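You operate a simulated robot arm through the tools that you are given. There is no shell and no other tool. Be economical: measure what you need, move in short steps, check, and stop when the job is done.

Carry out the task below with a simulated robot arm. There is one attempt and no reset: what you move stays moved.

TASK
Put the red peg from the worktop over the cooker bay on top of the vase and the green peg on top of the yellow lint roller.

It is judged by the outcome, as a careful person would: the job done as asked, and still so three seconds after it is handed in. It fails if anything else is knocked over, pushed out of place, dropped, spilled or broken.

THE ROBOT
A 7-joint arm with a two-finger parallel gripper, fixed in place. Base frame: the origin is at the foot of the arm, x ahead of it, y to its left, z up; the work surface is at about z = 0. Lengths are in mm, angles in degrees, forces in N, time in s.
With the tool pointing down near the work surface it reaches from about 240 to 620 mm from the base axis. Its first joint turns from -66.0 to 66.0 degrees. Payload 2.6 kg.
Tool frame: the origin (TCP) lies between the finger pads and is the grasp point; the fingertips stand 30 mm ahead of it; z points along the fingers, y is the line along which they close. The gripper opens to 94 mm. The fingers are 28 mm wide and 10 mm thick; the gripper's body (50 by 96 mm) begins 55 mm behind the TCP.
Orientation is told as [roll, pitch, yaw] about the base's x, y, z axes, in that order, counted from this pose: with the fingers straight down and closing along the base's y, the tool's x points along the base's -x, its y along +y and its z along -z.

THE INTERFACE
- The arm moves only by the tool send_rows. Its argument "series" is text: rows parted by semicolons, each of 5 numbers parted by spaces: the shift along the tool's x, y, z in m, then the turn about the tool's z in degrees, then the opening, from 0 (shut) to 1 (fully open). In form: x y z twist hand; .... A call has 1 to 20 rows; each row is the pose to reach, as a shift and turn from the pose commanded when the call began, along the tool's axes at that moment. A row lasts 0.2 s, in which the tool goes at most 50 mm and 8.6 degrees; a call with a longer step from one row to the next is refused whole, and so is a gripper value outside its range. A pose out of reach is approached as far as the arm can. The call stops where the force on the tool passes 40 N (or 10 N more than at its start, if that is more) or the arm is blocked; 0.2 s more then pass. The fingers move at their own pace (about 72 mm/s each) and stop on an object; they squeeze with about 22 N. The grip force told is the motor's: it shows also when the fingers shut on nothing. Time passes only in rows, and 0.2 s behind the last, so rows that repeat a pose let the fingers close. It gives the time, the measured TCP pose, the force on the tool (base axes), the opening and the grip force at its end, in the units of the frame above (readings bear some noise), and new pictures: "show" is both (left out), scene, wrist or none.
- Cameras (640 x 400 px; columns grow to the right, rows downward): "scene" is fixed at [36.5, 427, 571.1]; the picture's right is [-0.80, -0.60, 0.00], its down [-0.31, 0.42, -0.85] and it looks along [0.51, -0.68, -0.52] (base axes); focal length 294 px, centre (320, 200). "wrist" rides on the gripper at [-37, 0, -58] in the tool frame; the picture's right is [0.00, -1.00, 0.00], its down [0.97, 0.00, -0.24] and it looks along [0.24, 0.00, 0.97] (tool axes); focal length 218 px, centre (320, 200).
- point_at(camera, pixels): for up to 12 pixels [column, row] of the newest picture of that camera ("zoom" is the newest enlarged one), the place [x, y, z] in the base frame of the surface seen there, good to about 2 mm. No time passes.
- close_up(camera, box): a new picture of the part [left, top, right, bottom] of that camera's present view, enlarged. No time passes.
- hand_in(): hands the job in; it is judged then, once.

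Work in short steps. Measure before you move; look again where a grasp or a placing could have gone wrong, and mend it. You have 60 turns and 120 pictures in all, the two below and enlarged ones among them. Open the gripper and draw the arm clear of the work before you hand the job in, unless the task says otherwise; then end with one line.

The tools are called as name(argument=value, ...) on one line, values as JSON. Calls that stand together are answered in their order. send_rows: Moves the arm, as the interface text tells. Its arguments: {"type":"object","properties":{"series":{"type":"string"},"show":{"type":"string","enum":["both","scene","wrist","none"]}},"required":["series"]} The other tools are called the same way: point_at (camera, pixels) gives the place of the surface under pixels of a picture; close_up (camera, box) takes an enlarged picture of a part of a camera's view; hand_in () hands the job in.

At the start:

```text
t: 0.0
tool_pos: [324.8, -155.7, 372.9]
tool_rot: [-0.1, 0.0, 0.0]
contact_force: [0.5, 0.2, -0.4]
finger_gap: 94.2
grip_force: 0.2
```

scene: 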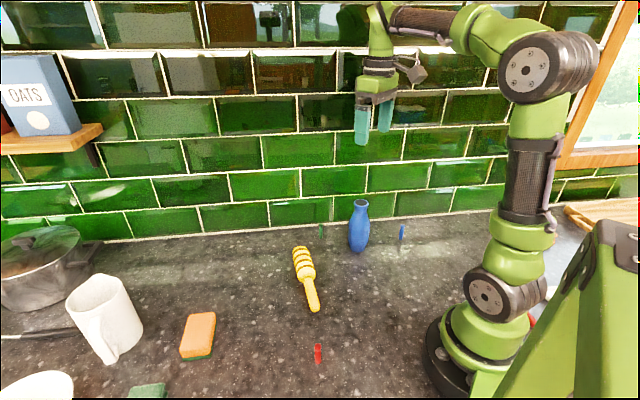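
wrist: 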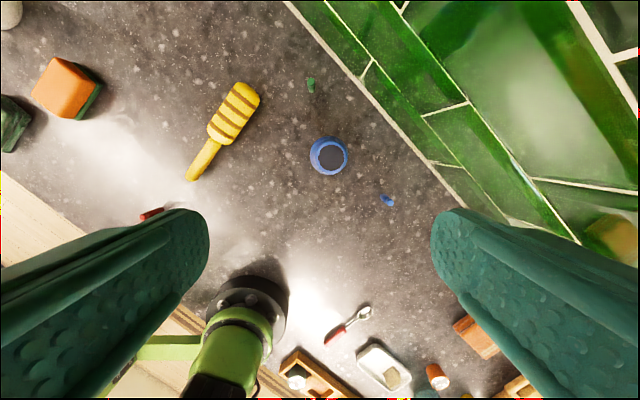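

The red peg seems to be at scene (318,353), the green peg at (321,230), the vase at (359,225) and the roller at (305,278). I'll enlarge and measure them.

close_up(camera="scene", box=[260, 190, 440, 310])

close_up(camera="scene", box=[270, 320, 370, 390])

close_up(camera="wrist", box=[120, 60, 440, 260])

point_at(camera="scene", pixels=[[318, 347], [318, 353], [318, 361], [321, 226], [321, 236], [360, 202], [359, 225], [359, 251], [298, 249], [305, 270], [313, 305], [402, 232]])

point_at(camera="wrist", pixels=[[311, 80], [311, 90], [332, 155], [318, 155], [345, 155], [240, 95], [232, 112], [220, 130], [195, 172], [150, 214], [386, 200], [310, 155]])

```text
3.33 times, centred on (350, 250) of scene
```

zoom: 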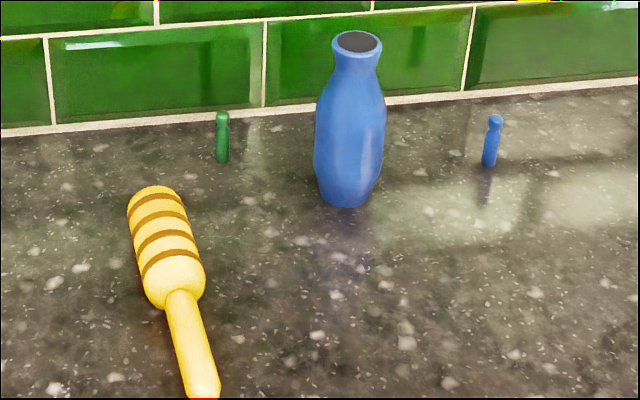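

```text
5.71 times, centred on (320, 355) of scene
```

zoom: 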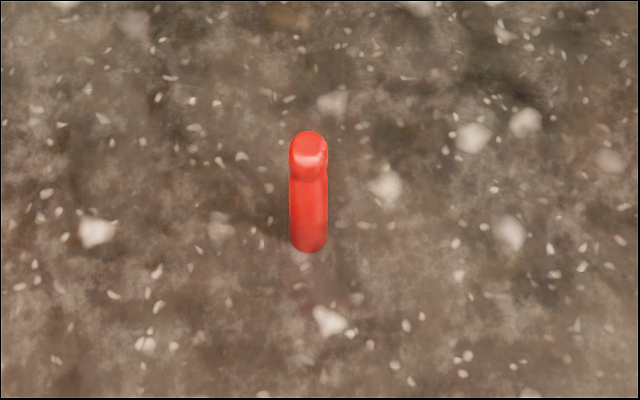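

```text
2.00 times, centred on (280, 160) of wrist
```

zoom: 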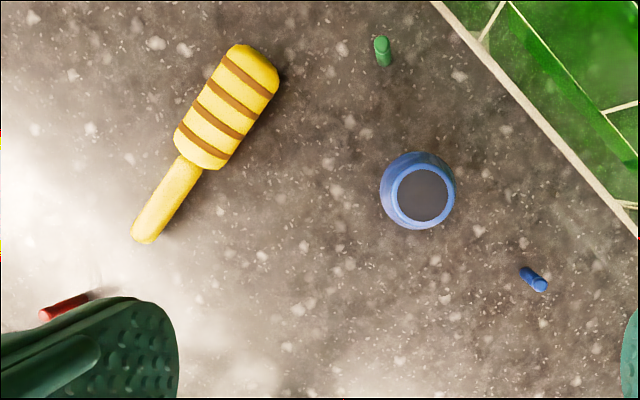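

```text
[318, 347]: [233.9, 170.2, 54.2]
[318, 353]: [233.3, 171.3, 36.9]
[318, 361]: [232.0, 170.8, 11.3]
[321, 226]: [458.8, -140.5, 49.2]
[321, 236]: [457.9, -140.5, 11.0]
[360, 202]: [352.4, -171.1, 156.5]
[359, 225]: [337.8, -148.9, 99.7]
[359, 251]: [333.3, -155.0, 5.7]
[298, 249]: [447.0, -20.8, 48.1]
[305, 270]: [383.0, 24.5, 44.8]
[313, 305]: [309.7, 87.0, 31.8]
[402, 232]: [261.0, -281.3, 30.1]
```

```text
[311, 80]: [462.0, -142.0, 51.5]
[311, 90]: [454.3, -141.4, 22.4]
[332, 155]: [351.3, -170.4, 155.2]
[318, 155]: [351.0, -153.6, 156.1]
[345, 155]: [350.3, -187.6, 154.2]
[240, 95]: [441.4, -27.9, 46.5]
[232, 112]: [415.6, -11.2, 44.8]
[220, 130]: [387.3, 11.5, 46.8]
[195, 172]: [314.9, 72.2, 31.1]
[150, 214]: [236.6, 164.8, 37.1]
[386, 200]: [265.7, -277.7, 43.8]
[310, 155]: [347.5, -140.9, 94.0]
```

Pegs stand upright, about 53 mm tall. I'll probe the cross-section of the roller's head and the vase's mouth.

close_up(camera="wrist", box=[190, 72, 280, 152])

point_at(camera="wrist", pixels=[[218, 102], [221, 104], [225, 106], [229, 109], [233, 111], [237, 114], [241, 117], [244, 119], [331, 148], [331, 162], [338, 155], [325, 155]])

point_at(camera="wrist", pixels=[[250, 85], [245, 90], [240, 97], [236, 103], [232, 109], [228, 114], [224, 120], [221, 125], [217, 131], [213, 138], [207, 150], [198, 165]])

```text
5.00 times, centred on (235, 112) of wrist
```

zoom: 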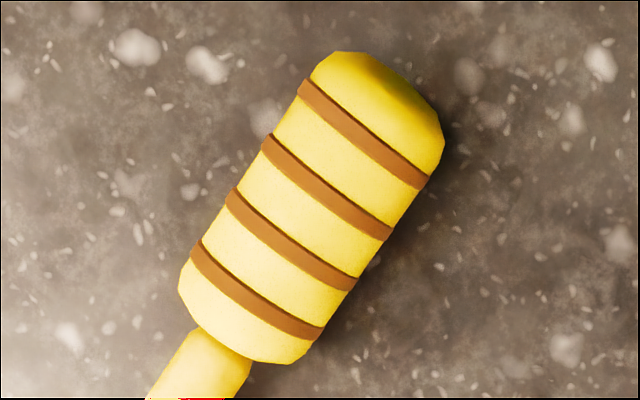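

```text
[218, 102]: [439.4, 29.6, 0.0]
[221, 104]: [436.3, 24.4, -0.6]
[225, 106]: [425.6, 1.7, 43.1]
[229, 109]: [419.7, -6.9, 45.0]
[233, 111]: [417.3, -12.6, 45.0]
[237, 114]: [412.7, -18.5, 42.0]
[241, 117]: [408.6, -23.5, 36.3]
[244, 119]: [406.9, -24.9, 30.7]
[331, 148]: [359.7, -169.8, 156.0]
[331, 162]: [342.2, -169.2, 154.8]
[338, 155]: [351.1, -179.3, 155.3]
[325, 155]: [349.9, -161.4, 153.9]
```

```text
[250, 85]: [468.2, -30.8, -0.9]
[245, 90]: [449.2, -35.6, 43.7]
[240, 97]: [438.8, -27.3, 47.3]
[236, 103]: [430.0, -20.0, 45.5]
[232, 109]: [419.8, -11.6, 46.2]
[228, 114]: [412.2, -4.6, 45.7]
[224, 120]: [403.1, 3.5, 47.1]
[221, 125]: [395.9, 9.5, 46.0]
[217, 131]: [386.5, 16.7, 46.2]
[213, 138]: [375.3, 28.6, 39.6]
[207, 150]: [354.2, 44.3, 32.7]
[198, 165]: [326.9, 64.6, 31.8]
```

The roller head is a round cylinder (radius about 23, axis about 23 high), while the vase top is flat at about 155. I'll start with the red peg and move above it at height first.

send_rows(series="0.011 0.04 0.02 0 1;0.022 0.08 0.04 0 1;0.033 0.12 0.06 0 1;0.044 0.16 0.08 0 1;0.055 0.2 0.1 0 1;0.066 0.24 0.12 0 1;0.077 0.28 0.14 0 1;0.089 0.322 0.16 0 1;0.089 0.322 0.16 0 1")

close_up(camera="wrist", box=[240, 120, 400, 220])

```text
t: 2.0
tool_pos: [235.0, 163.9, 212.5]
tool_rot: [0.0, -0.1, 0.0]
contact_force: [0.8, -0.9, 0.0]
finger_gap: 94.3
grip_force: 0.0
```

scene: 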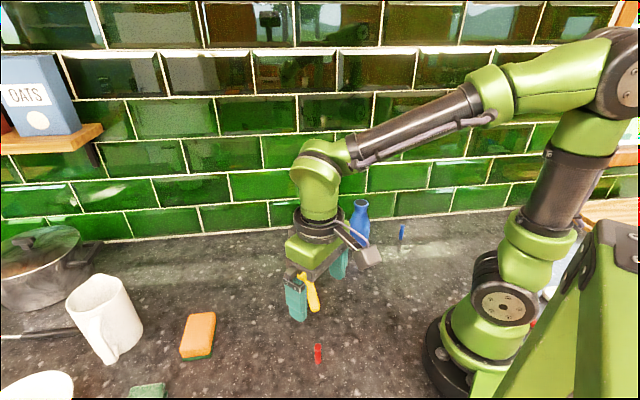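
wrist: 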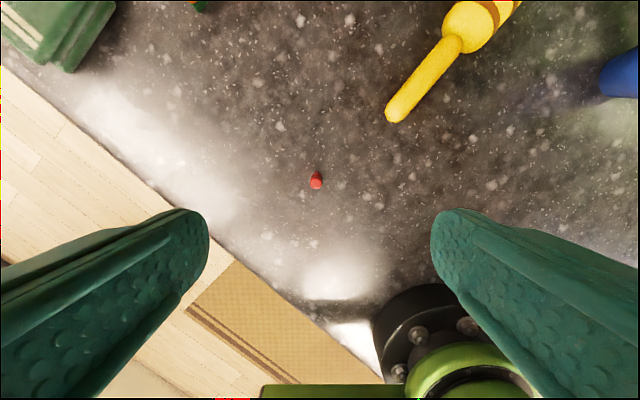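

```text
4.00 times, centred on (320, 170) of wrist
```

zoom: 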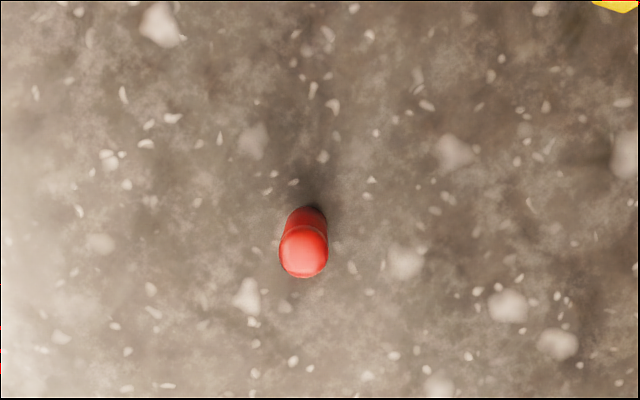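

point_at(camera="zoom", pixels=[[303, 252], [285, 252], [322, 252], [303, 235], [303, 270], [308, 218]])

```text
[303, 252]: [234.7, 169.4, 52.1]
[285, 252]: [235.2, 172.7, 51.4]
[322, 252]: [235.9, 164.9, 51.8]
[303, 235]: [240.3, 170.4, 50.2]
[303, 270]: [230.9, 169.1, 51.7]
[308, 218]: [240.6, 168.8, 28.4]
```

The red peg's head is centred at about (235.5, 169), top at 52 and diameter about 10. I'll shift 5 mm in y, descend to TCP z of about 38 and close.

send_rows(series="0 0.005 0.04 0 1;0 0.005 0.08 0 0.7;0 0.005 0.12 0 0.5;0 0.005 0.15 0 0.4;0 0.005 0.174 0 0.4;0 0.005 0.174 0 0.4;0 0.005 0.174 0 0;0 0.005 0.174 0 0;0 0.005 0.174 0 0;0 0.005 0.174 0 0")

```text
t: 4.2
tool_pos: [235.1, 170.7, 39.4]
tool_rot: [0.1, 0.0, 0.0]
contact_force: [0.7, -0.8, -0.5]
finger_gap: 11.2
grip_force: 21.7
```

scene: 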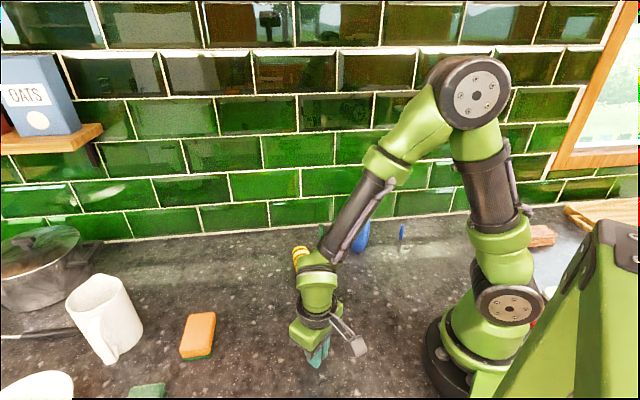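
wrist: 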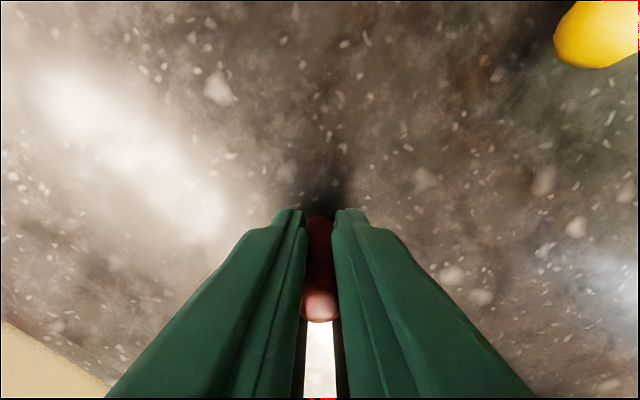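

Red peg is gripped (gap 11.2). I'll lift it and carry it to above the vase at about (351, -170).

send_rows(series="0 0 -0.03 0 0;0 0 -0.07 0 0;0 0 -0.11 0 0;0 0 -0.15 0 0;0 0 -0.19 0 0;0 0 -0.22 0 0;-0.013 -0.038 -0.22 0 0;-0.026 -0.076 -0.22 0 0;-0.039 -0.114 -0.22 0 0;-0.052 -0.152 -0.22 0 0;-0.065 -0.19 -0.22 0 0;-0.078 -0.228 -0.22 0 0;-0.091 -0.266 -0.22 0 0;-0.104 -0.304 -0.22 0 0;-0.116 -0.341 -0.22 0 0;-0.116 -0.341 -0.22 0 0")

close_up(camera="wrist", box=[240, 180, 400, 280])

close_up(camera="scene", box=[310, 140, 410, 260])

```text
t: 7.6
tool_pos: [352.7, -173.0, 257.0]
tool_rot: [0.0, 0.0, 0.0]
contact_force: [0.3, 0.9, 0.0]
finger_gap: 11.2
grip_force: 21.9
```

scene: 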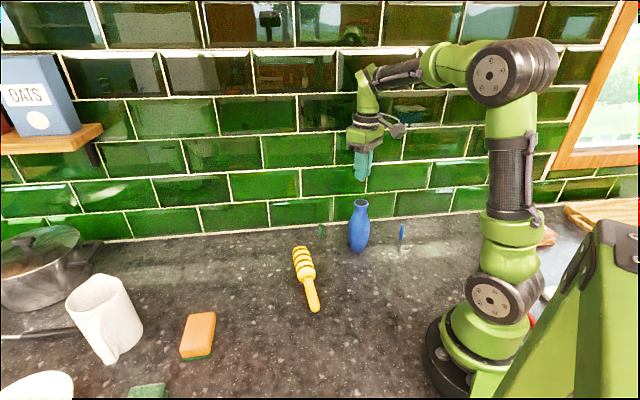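
wrist: 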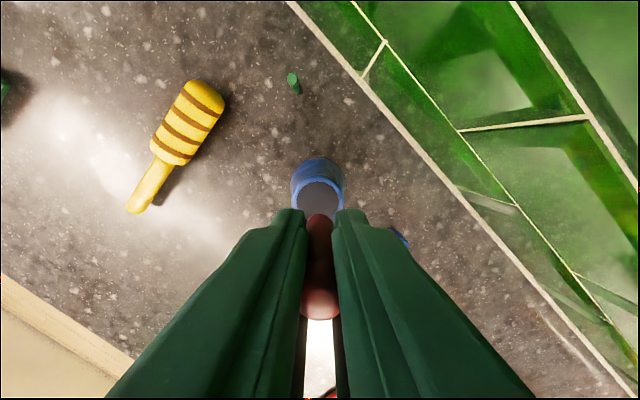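

```text
4.00 times, centred on (320, 230) of wrist
```

zoom: 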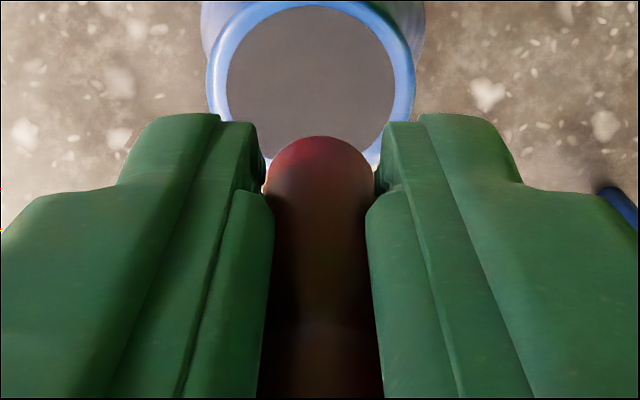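

```text
3.33 times, centred on (360, 200) of scene
```

zoom: 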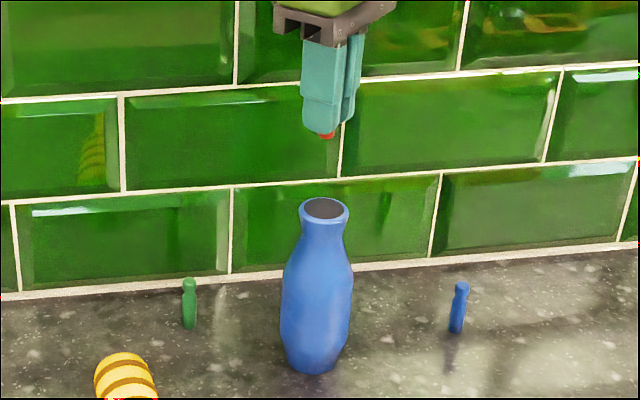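

I'll measure the vase's rim from this view.

point_at(camera="wrist", pixels=[[294, 202], [341, 202], [318, 182], [318, 190], [299, 202], [337, 202], [304, 210], [310, 205]])

point_at(camera="scene", pixels=[[353, 203], [361, 200], [368, 203], [361, 206], [361, 203]])

```text
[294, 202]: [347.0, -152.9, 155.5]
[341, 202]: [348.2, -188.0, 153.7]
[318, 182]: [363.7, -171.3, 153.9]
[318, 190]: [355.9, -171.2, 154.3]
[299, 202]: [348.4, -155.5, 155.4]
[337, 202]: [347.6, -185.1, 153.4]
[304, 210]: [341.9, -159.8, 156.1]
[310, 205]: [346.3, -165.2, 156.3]
```

```text
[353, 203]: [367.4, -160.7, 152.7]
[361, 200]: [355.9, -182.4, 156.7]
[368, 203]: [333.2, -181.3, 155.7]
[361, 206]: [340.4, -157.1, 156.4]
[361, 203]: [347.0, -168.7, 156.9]
```

I'll lower part-way with a small x correction and hold, to settle and re-read the pose.

send_rows(series="0.002 0 0.02 0 0;0.002 0 0.04 0 0;0.002 0 0.05 0 0;0.002 0 0.05 0 0;0.002 0 0.05 0 0")

close_up(camera="scene", box=[330, 160, 390, 220])

```text
t: 8.8
tool_pos: [350.5, -172.6, 208.1]
tool_rot: [0.1, 0.0, 0.0]
contact_force: [-0.3, -0.3, -0.8]
finger_gap: 10.9
grip_force: 21.8
```

scene: 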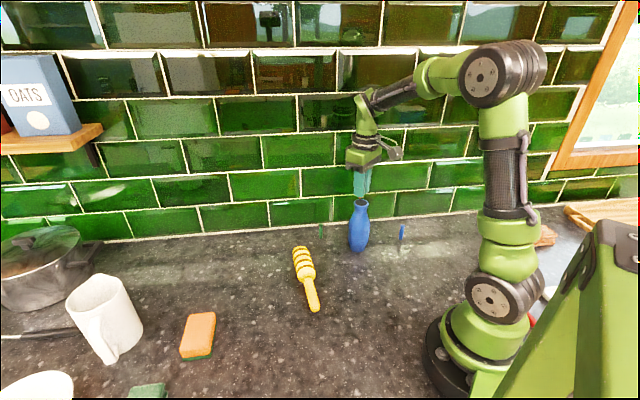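
wrist: 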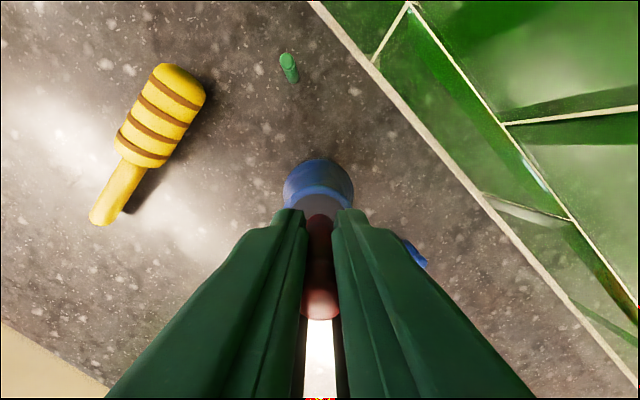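

```text
6.67 times, centred on (360, 190) of scene
```

zoom: 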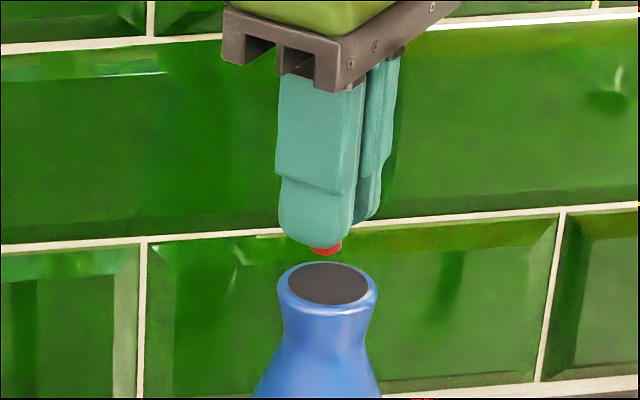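

The peg is centred over the disc (zoom 327,250 over 328,284), about 13 mm above it. I'll lower gently.

send_rows(series="0 0 0.006 0 0;0 0 0.01 0 0;0 0 0.0115 0 0;0 0 0.0115 0 0", show="none")

close_up(camera="scene", box=[335, 175, 385, 215])

```text
t: 9.8
tool_pos: [350.5, -170.9, 197.0]
tool_rot: [0.0, 0.0, -0.1]
contact_force: [-0.5, -0.7, 0.1]
finger_gap: 10.9
grip_force: 21.7
```

```text
10.00 times, centred on (360, 195) of scene
```

zoom: 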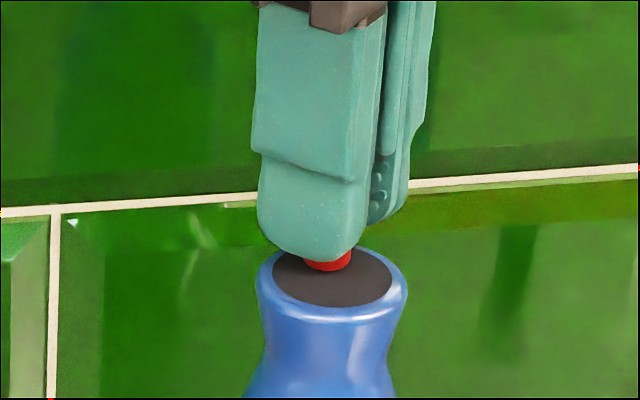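

Still a few mm up (peg bottom centre at zoom ~264 against disc centre 279). I'll creep down.

send_rows(series="0 0 0.001 0 0;0 0 0.002 0 0;0 0 0.002 0 0", show="none")

close_up(camera="scene", box=[335, 175, 385, 215])

```text
t: 10.6
tool_pos: [350.4, -170.7, 194.8]
tool_rot: [0.0, 0.0, 0.0]
contact_force: [-0.2, -1.0, 0.2]
finger_gap: 11.0
grip_force: 22.4
```

```text
10.00 times, centred on (360, 195) of scene
```

zoom: 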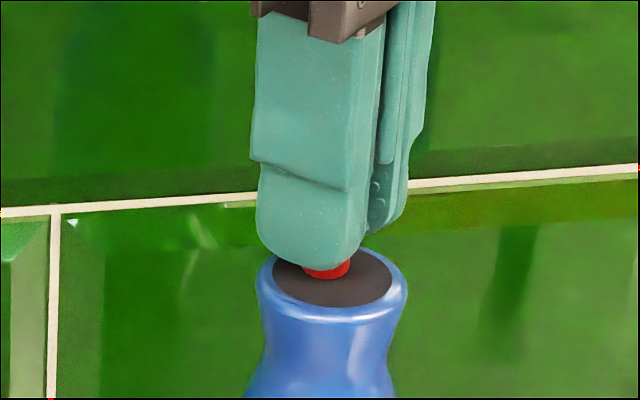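

Nearly touching; I'll continue in sub-millimetre steps.

send_rows(series="0 0 0.0007 0 0;0 0 0.0014 0 0;0 0 0.0014 0 0", show="none")

close_up(camera="scene", box=[335, 175, 385, 215])

```text
t: 11.4
tool_pos: [349.0, -171.4, 193.8]
tool_rot: [-0.1, 0.0, -0.1]
contact_force: [0.0, 0.2, 0.7]
finger_gap: 11.2
grip_force: 21.9
```

```text
10.00 times, centred on (360, 195) of scene
```

zoom: 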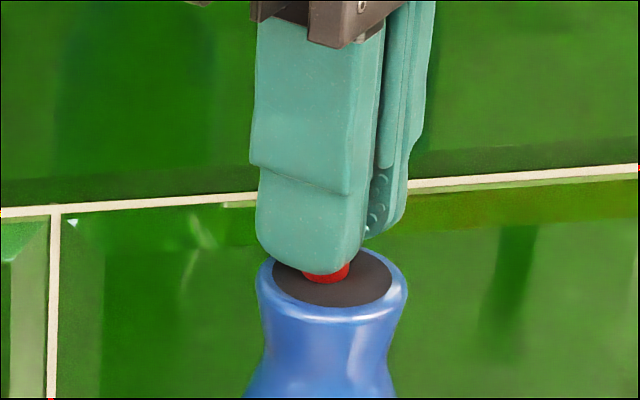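

send_rows(series="0 0 0.0005 0 0;0 0 0.001 0 0;0 0 0.001 0 0", show="none")

close_up(camera="scene", box=[335, 175, 385, 215])

```text
t: 12.2
tool_pos: [350.6, -172.5, 193.9]
tool_rot: [-0.1, -0.1, 0.0]
contact_force: [0.0, 0.4, 3.2]
finger_gap: 11.0
grip_force: 22.5
```

```text
10.00 times, centred on (360, 195) of scene
```

zoom: 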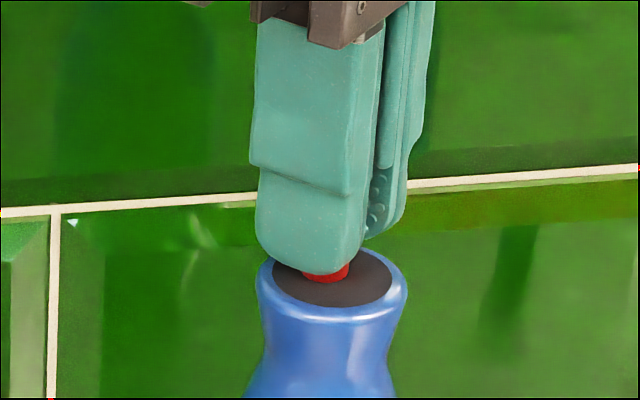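

Contact force is 3.2 N, so it's seated. I'll open gently, then rise.

send_rows(series="0 0 -0.0004 0 0.13;0 0 -0.0004 0 0.16;0 0 -0.0004 0 0.2;0 0 -0.0004 0 0.3;0 0 -0.0004 0 0.4;0 0 -0.02 0 0.45;0 0 -0.05 0 0.5;0 0 -0.09 0 0.5;0 0 -0.13 0 0.5;0 0 -0.13 0 0.5")

close_up(camera="scene", box=[310, 170, 410, 260])

```text
t: 14.4
tool_pos: [348.5, -172.2, 323.9]
tool_rot: [0.1, -0.1, 0.0]
contact_force: [0.2, 0.2, -0.3]
finger_gap: 47.0
grip_force: 0.0
```

scene: 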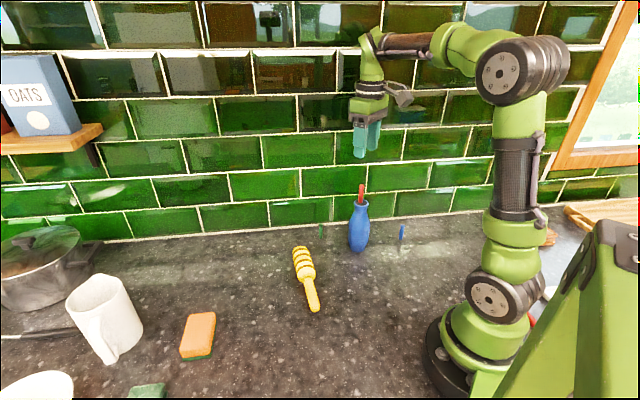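
wrist: 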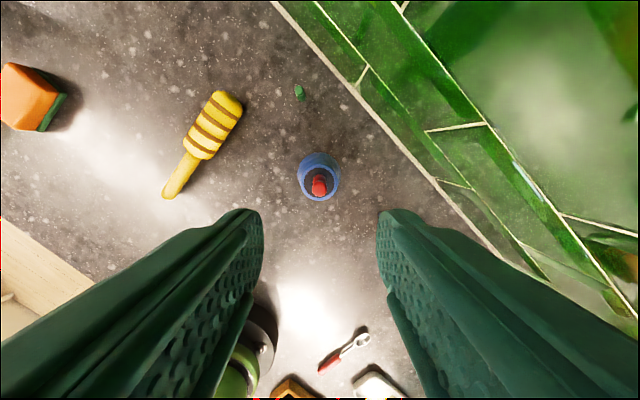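

```text
4.44 times, centred on (360, 215) of scene
```

zoom: 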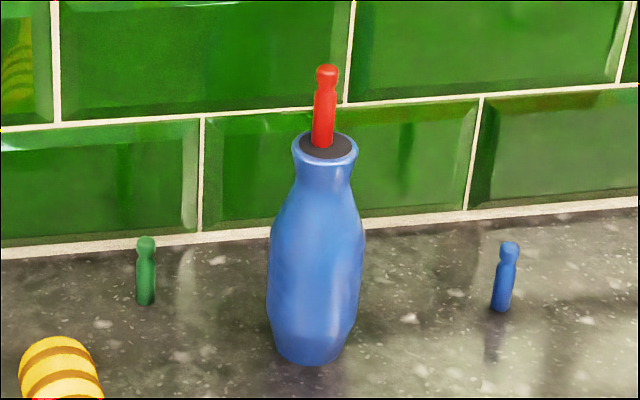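

Red peg stands on the vase. Now I'll measure the green peg and the wall clearance near it.

point_at(camera="wrist", pixels=[[330, 62], [370, 105], [400, 137], [298, 88], [300, 94]])

send_rows(series="-0.02 0.03 0 0 0.5;-0.04 0.07 0 0 0.5;-0.06 0.11 0.04 0 0.5;-0.07 0.15 0.08 0 0.5;-0.07 0.165 0.11 0 0.5;-0.07 0.165 0.11 0 0.5")

```text
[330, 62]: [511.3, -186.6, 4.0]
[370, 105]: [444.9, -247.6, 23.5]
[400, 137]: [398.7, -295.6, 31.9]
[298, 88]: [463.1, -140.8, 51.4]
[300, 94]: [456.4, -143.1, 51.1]
```

```text
refused: row 3 steps farther than a row can; nothing moved
```

send_rows(series="-0.015 0.03 0 0 0.5;-0.03 0.06 0 0 0.5;-0.045 0.09 0.02 0 0.5;-0.055 0.12 0.05 0 0.5;-0.055 0.15 0.08 0 0.5;-0.055 0.165 0.11 0 0.5;-0.055 0.165 0.11 0 0.5")

close_up(camera="wrist", box=[240, 80, 400, 200])

```text
t: 16.0
tool_pos: [406.2, -6.7, 214.1]
tool_rot: [0.0, 0.1, 0.1]
contact_force: [0.5, 0.2, -0.5]
finger_gap: 47.3
grip_force: 0.0
```

scene: 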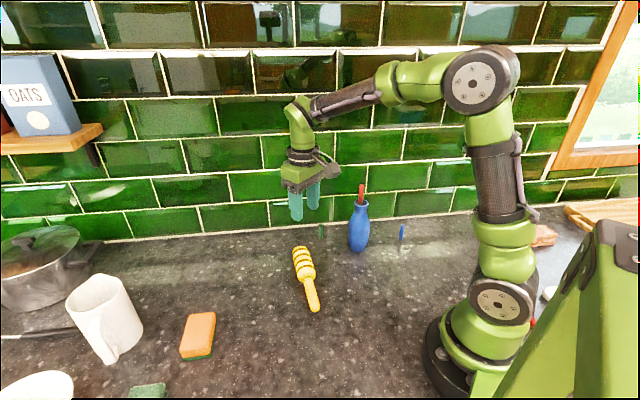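
wrist: 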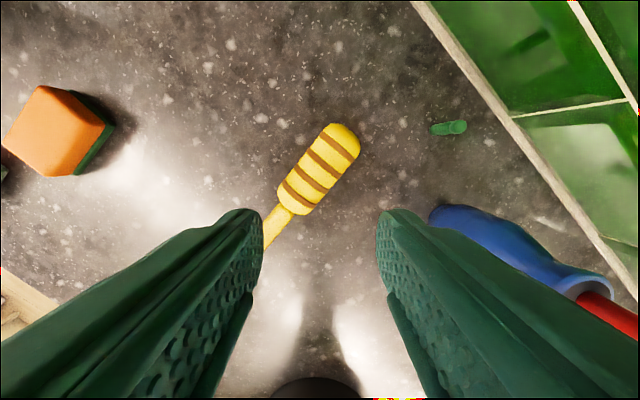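

```text
3.33 times, centred on (320, 140) of wrist
```

zoom: 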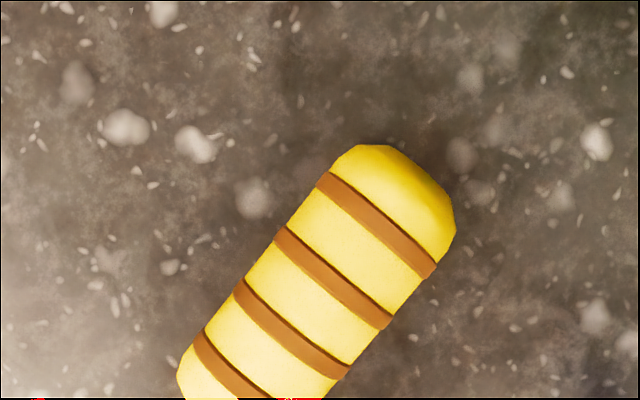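

I'll sample the profile across a yellow stripe between bands 2 and 3, centred on zoom (312,298).

point_at(camera="zoom", pixels=[[262, 256], [270, 262], [278, 269], [286, 276], [294, 283], [302, 289], [310, 296], [318, 303], [326, 309], [334, 316], [345, 325], [354, 333]])

point_at(camera="zoom", pixels=[[400, 200], [380, 218], [372, 226], [365, 233], [355, 245], [345, 256], [334, 268], [326, 276], [318, 286], [310, 296], [302, 305], [294, 314]])

```text
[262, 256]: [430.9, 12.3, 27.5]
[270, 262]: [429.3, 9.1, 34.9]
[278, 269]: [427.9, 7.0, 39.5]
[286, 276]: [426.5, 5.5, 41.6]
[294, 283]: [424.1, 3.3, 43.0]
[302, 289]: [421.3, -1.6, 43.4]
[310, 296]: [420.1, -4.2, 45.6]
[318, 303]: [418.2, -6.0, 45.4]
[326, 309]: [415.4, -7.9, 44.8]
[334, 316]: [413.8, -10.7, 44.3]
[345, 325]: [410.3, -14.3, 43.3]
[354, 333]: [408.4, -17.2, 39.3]
```

```text
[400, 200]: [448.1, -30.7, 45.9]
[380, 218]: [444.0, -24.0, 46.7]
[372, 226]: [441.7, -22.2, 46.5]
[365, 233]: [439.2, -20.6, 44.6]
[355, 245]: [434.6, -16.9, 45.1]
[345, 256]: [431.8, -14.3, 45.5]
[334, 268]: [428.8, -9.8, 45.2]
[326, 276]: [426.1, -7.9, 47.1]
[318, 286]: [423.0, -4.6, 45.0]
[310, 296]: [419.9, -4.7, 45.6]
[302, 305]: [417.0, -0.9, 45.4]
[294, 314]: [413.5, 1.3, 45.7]
```

The head is round, radius about 22.5, with its crest on the line 0.644x+0.765y≈265. I'll move above the green peg, twisting 40° so the fingers close across the roller's axis, parallel to the wall.

send_rows(series="-0.012 -0.025 0 8 0.5;-0.024 -0.055 0 16 0.5;-0.036 -0.085 0 24 0.5;-0.046 -0.115 0 32 0.5;-0.0545 -0.1353 0.02 40 0.5;-0.0545 -0.1353 0.04 40 0.5;-0.0545 -0.1353 0.04 40 0.5")

close_up(camera="wrist", box=[240, 100, 400, 220])

```text
t: 17.6
tool_pos: [460.3, -143.5, 172.9]
tool_rot: [-0.1, 0.0, -40.0]
contact_force: [-0.4, -0.3, 0.6]
finger_gap: 47.2
grip_force: 0.0
```

scene: 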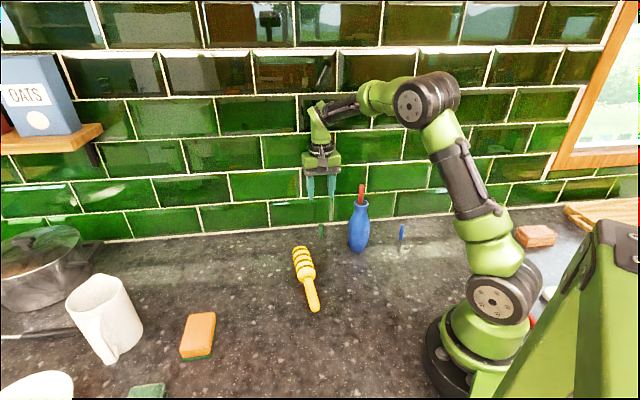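
wrist: 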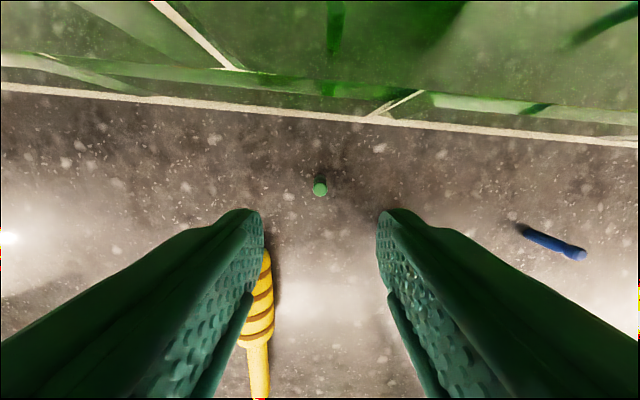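

```text
3.33 times, centred on (320, 160) of wrist
```

zoom: 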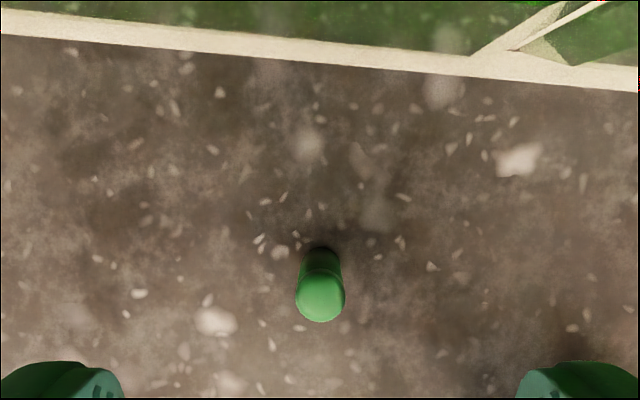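

The peg is centred at column 320. I'll descend to TCP z of about 44 and grip.

send_rows(series="0 0 0.03 0 0.5;0 0 0.06 0 0.5;0 0 0.09 0 0.5;0 0 0.115 0 0.5;0 0 0.129 0 0.5;0 0 0.129 0 0.4;0 0 0.129 0 0;0 0 0.129 0 0;0 0 0.129 0 0", show="wrist")

```text
t: 19.6
tool_pos: [461.2, -141.3, 45.4]
tool_rot: [0.0, 0.1, -40.0]
contact_force: [0.0, 0.0, 0.0]
finger_gap: 8.3
grip_force: 21.7
```

wrist: 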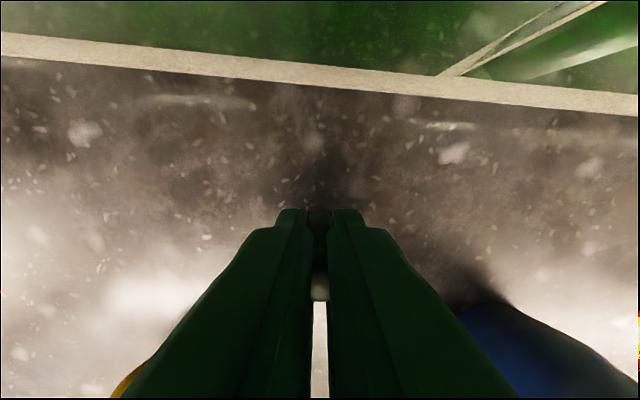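

Gap is 8.3, less than with the red peg, so maybe it's held at the neck. I'll lift and look.

send_rows(series="0 0 -0.03 0 0;0 0 -0.06 0 0;0 0 -0.1 0 0;0 0 -0.1 0 0")

close_up(camera="scene", box=[290, 160, 360, 230])

close_up(camera="wrist", box=[270, 190, 370, 310])

```text
t: 20.6
tool_pos: [458.8, -140.1, 144.6]
tool_rot: [-0.1, 0.0, -39.9]
contact_force: [-0.1, 0.0, 0.7]
finger_gap: 9.7
grip_force: 22.2
```

scene: 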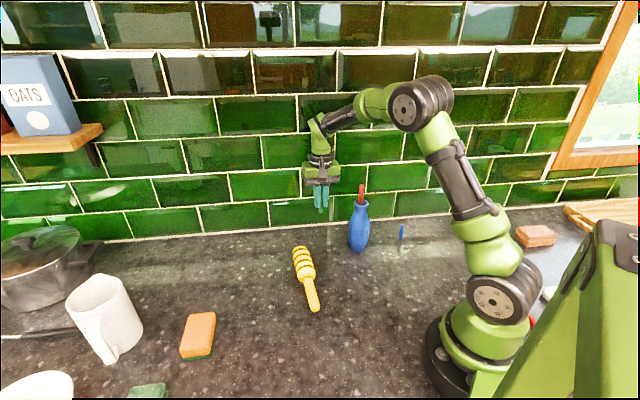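
wrist: 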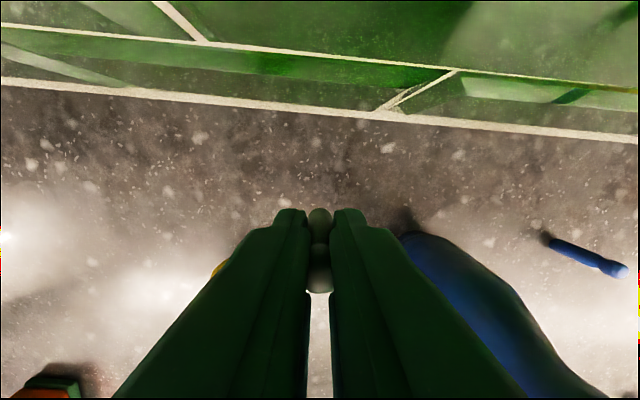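

```text
5.71 times, centred on (325, 195) of scene
```

zoom: 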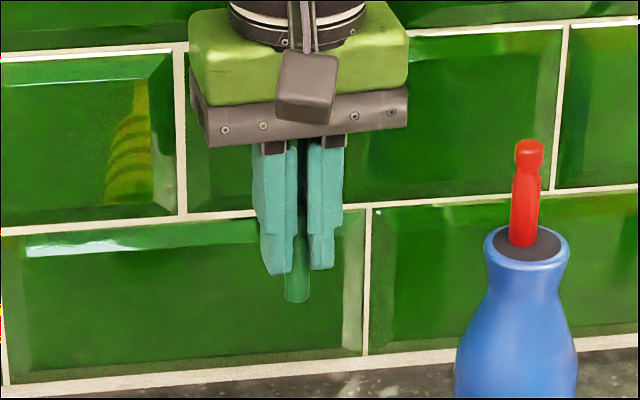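

```text
3.33 times, centred on (320, 250) of wrist
```

zoom: 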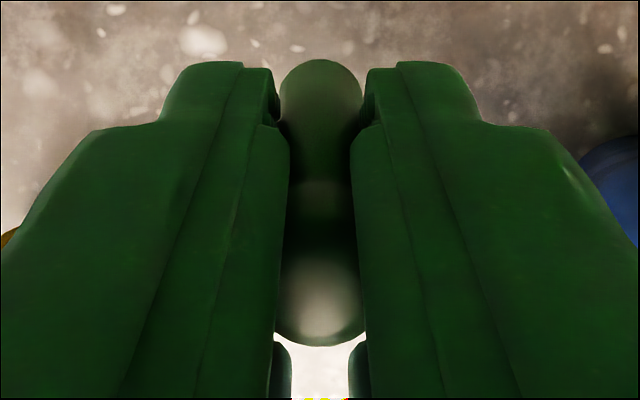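

The grip is on the neck and may be skewed. I'll set the peg back down, regrip about 7 mm lower on the body as with the red one.

send_rows(series="0 0 0.04 0 0;0 0 0.08 0 0;0 0 0.095 0 0;0 0 0.098 0 0;0 0 0.099 0 0;0 0 0.1 0 0;0 0 0.1 0 0", show="none")

```text
t: 22.2
tool_pos: [460.9, -142.6, 44.7]
tool_rot: [0.1, -0.3, -39.9]
contact_force: [2.4, -1.5, 21.1]
finger_gap: 11.2
grip_force: 21.5
```

Contact reached (21 N) and the gap is now 11.2. I'll ease off, open, lower 6 mm and close again.

send_rows(series="0 0 -0.0015 0 0;0 0 -0.0015 0 0.14;0 0 -0.0015 0 0.2;0 0 -0.0015 0 0.3;0 0 -0.0015 0 0.4;0 0 -0.0015 0 0.4")

close_up(camera="scene", box=[290, 200, 350, 250])

```text
t: 23.6
tool_pos: [460.0, -141.9, 44.8]
tool_rot: [0.0, 0.0, -40.1]
contact_force: [-0.1, -0.7, -0.2]
finger_gap: 37.5
grip_force: 0.1
```

scene: 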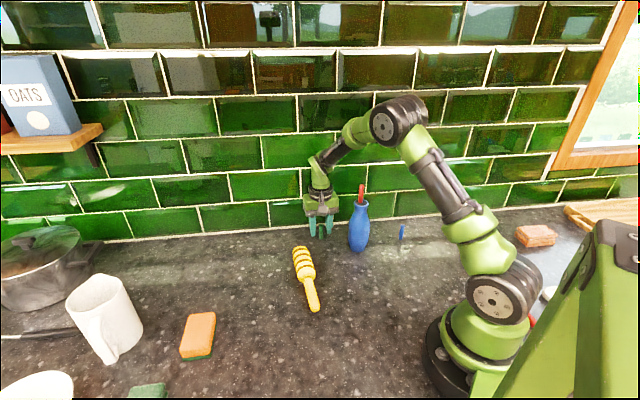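
wrist: 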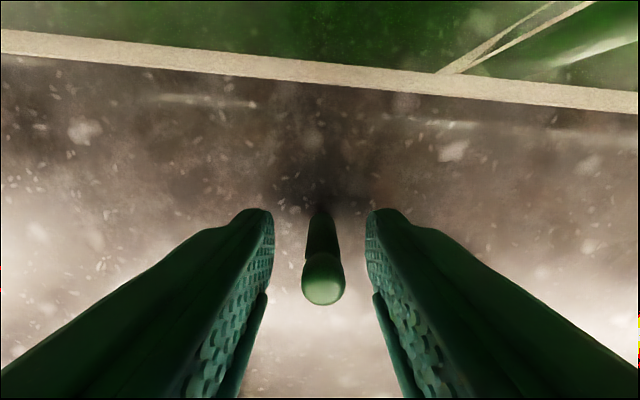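

```text
8.00 times, centred on (320, 225) of scene
```

zoom: 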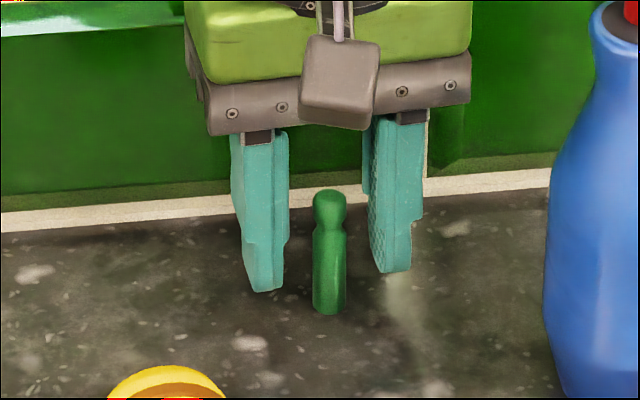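

Peg is upright. I'll lower 8 mm, close, and lift.

send_rows(series="0 0 0.004 0 0.4;0 0 0.008 0 0.4;0 0 0.008 0 0;0 0 0.008 0 0;0 0 0.008 0 0;0 0 0.008 0 0;0 0 -0.03 0 0;0 0 -0.07 0 0;0 0 -0.11 0 0;0 0 -0.11 0 0")

close_up(camera="scene", box=[290, 160, 360, 230])

```text
t: 25.8
tool_pos: [460.5, -141.5, 158.1]
tool_rot: [-0.1, 0.0, -40.0]
contact_force: [0.0, -0.3, 0.3]
finger_gap: 11.1
grip_force: 22.4
```

scene: 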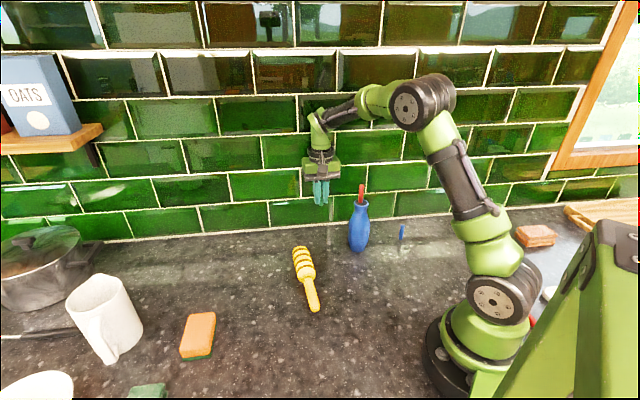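
wrist: 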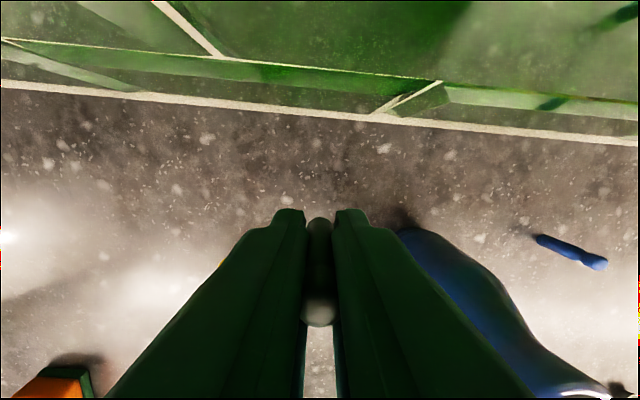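

```text
5.71 times, centred on (325, 195) of scene
```

zoom: 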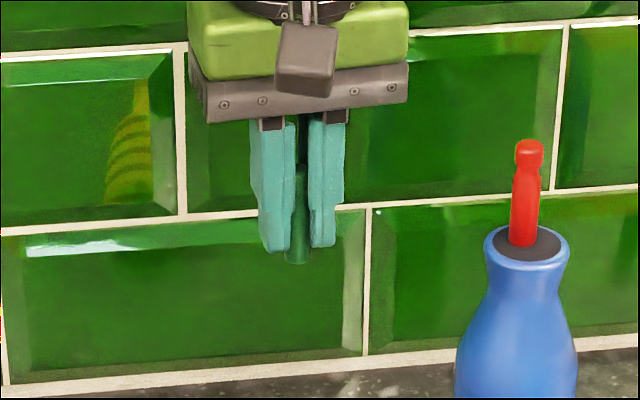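

Good grip now (11.1). I'll carry it to above the roller's middle, crest point about (418.7, -6), and check alignment in the wrist view.

send_rows(series="0.03 0.0193 0 0 0;0.06 0.0387 0 0 0;0.09 0.058 0 0 0;0.1193 0.0774 0 0 0;0.1193 0.0774 0.02 0 0;0.1193 0.0774 0.02 0 0")

close_up(camera="wrist", box=[240, 130, 400, 250])

close_up(camera="scene", box=[265, 200, 345, 320])

```text
t: 27.2
tool_pos: [417.8, -6.4, 134.0]
tool_rot: [0.0, 0.0, -40.1]
contact_force: [-0.1, -0.3, -0.3]
finger_gap: 10.9
grip_force: 22.3
```

scene: 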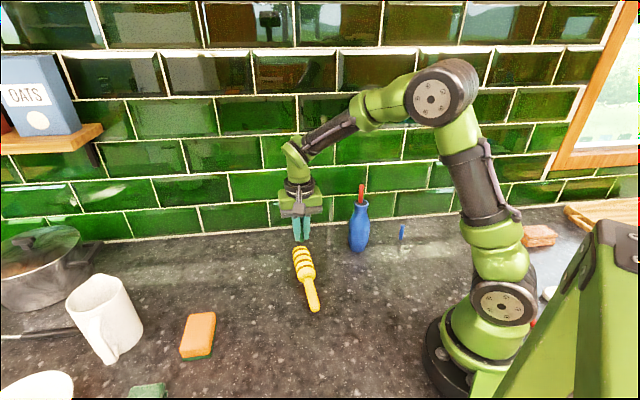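
wrist: 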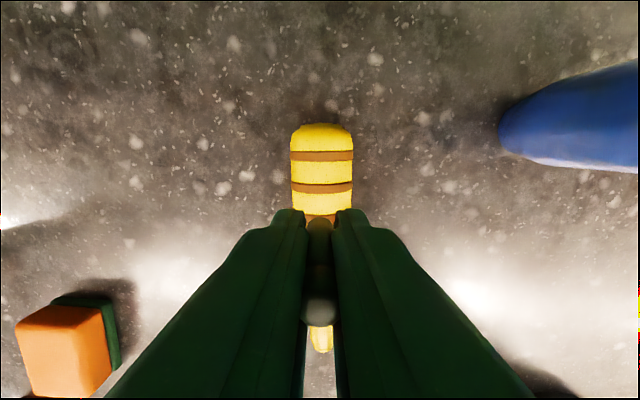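

```text
3.33 times, centred on (320, 190) of wrist
```

zoom: 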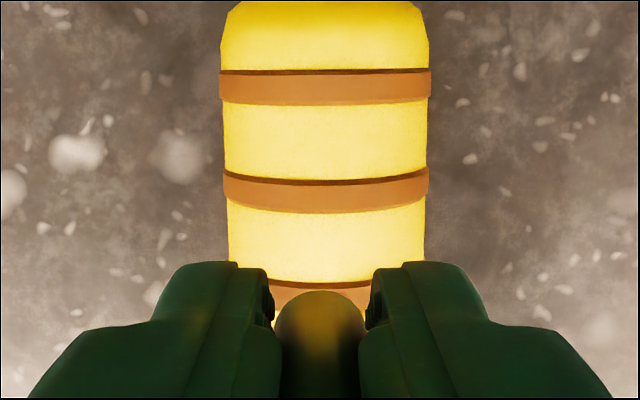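

```text
3.33 times, centred on (305, 260) of scene
```

zoom: 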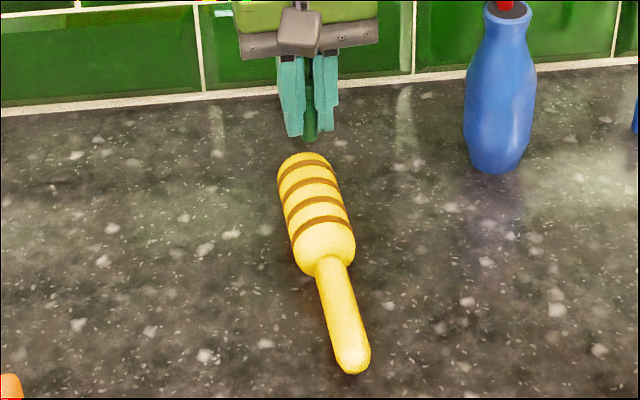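

The roller is symmetric about column ~322 (1.3 mm right), and the landing row ~201 is 2.4 mm short of mid-stripe. I'll correct and lower to just above contact.

send_rows(series="0.0024 -0.0013 0.02 0 0;0.0024 -0.0013 0.035 0 0;0.0024 -0.0013 0.044 0 0;0.0024 -0.0013 0.044 0 0;0.0024 -0.0013 0.044 0 0")

close_up(camera="scene", box=[275, 220, 335, 280])

close_up(camera="wrist", box=[240, 130, 400, 250])

```text
t: 28.4
tool_pos: [416.8, -4.3, 90.6]
tool_rot: [0.0, -0.1, -40.0]
contact_force: [-0.9, -0.7, -0.1]
finger_gap: 11.0
grip_force: 21.8
```

scene: 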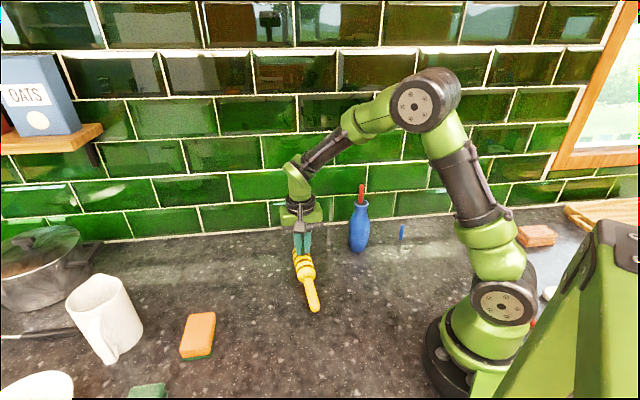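
wrist: 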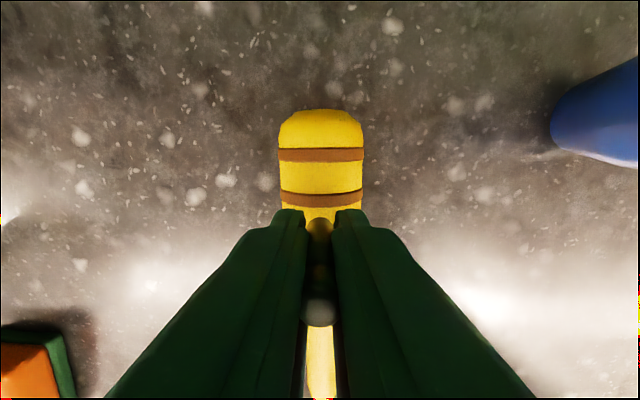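

```text
6.67 times, centred on (305, 250) of scene
```

zoom: 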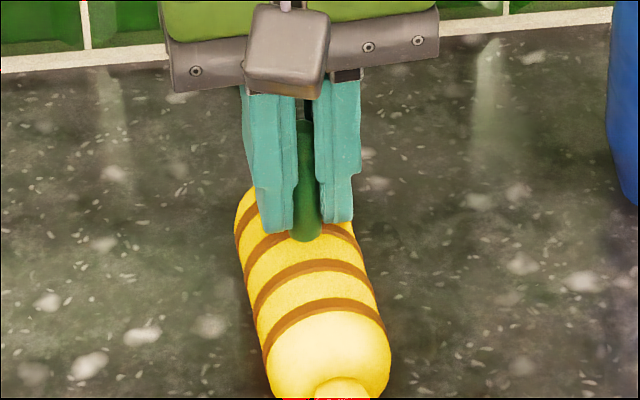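

```text
3.33 times, centred on (320, 190) of wrist
```

zoom: 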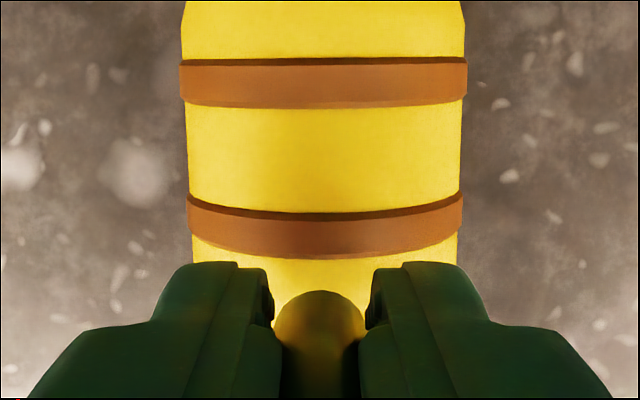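

Offset ~1.5 px (0.7 mm) remains. I'll correct it and creep down to contact.

send_rows(series="0 -0.0007 0.002 0 0;0 -0.0007 0.004 0 0;0 -0.0007 0.0045 0 0;0 -0.0007 0.005 0 0;0 -0.0007 0.005 0 0", show="none")

close_up(camera="scene", box=[280, 230, 330, 270])

```text
t: 29.6
tool_pos: [416.4, -4.7, 86.1]
tool_rot: [0.0, 0.0, -40.0]
contact_force: [0.2, -0.1, -0.3]
finger_gap: 10.6
grip_force: 22.2
```

```text
10.00 times, centred on (305, 250) of scene
```

zoom: 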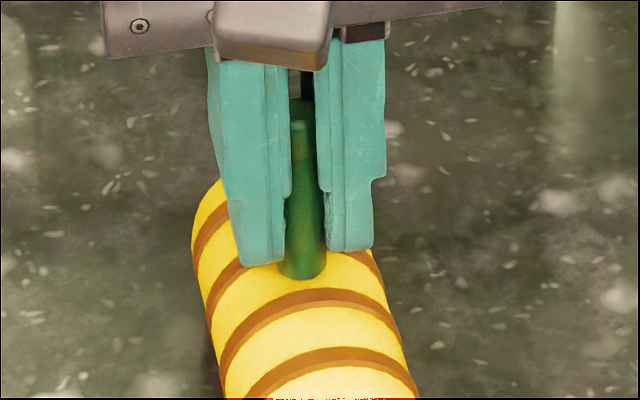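

send_rows(series="0 0 0.0005 0 0;0 0 0.001 0 0;0 0 0.0015 0 0;0 0 0.0015 0 0", show="none")

```text
t: 30.6
tool_pos: [414.4, -7.0, 84.6]
tool_rot: [0.0, 0.1, -40.0]
contact_force: [-0.4, 0.4, -0.1]
finger_gap: 11.1
grip_force: 21.9
```

No contact yet; I'll continue in small steps.

send_rows(series="0 0 0.0005 0 0;0 0 0.001 0 0;0 0 0.001 0 0", show="none")

close_up(camera="scene", box=[280, 230, 330, 270])

```text
t: 31.4
tool_pos: [414.8, -6.2, 82.6]
tool_rot: [0.0, 0.0, -40.0]
contact_force: [0.5, -0.5, 0.2]
finger_gap: 11.0
grip_force: 22.0
```

```text
10.00 times, centred on (305, 250) of scene
```

zoom: 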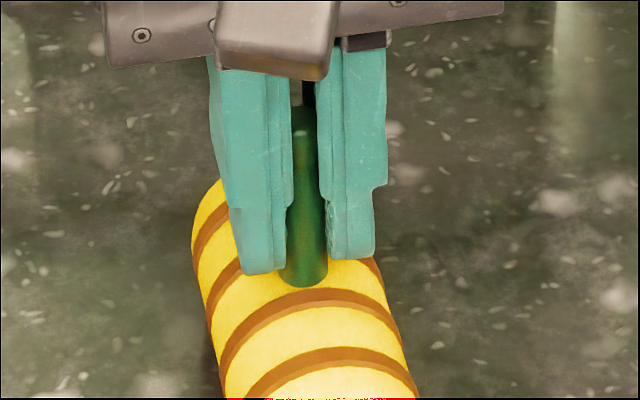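

send_rows(series="0 0 0.0005 0 0;0 0 0.001 0 0;0 0 0.001 0 0", show="none")

```text
t: 32.2
tool_pos: [414.7, -4.7, 81.5]
tool_rot: [0.1, 0.0, -40.0]
contact_force: [0.8, -0.2, -0.6]
finger_gap: 10.9
grip_force: 22.1
```

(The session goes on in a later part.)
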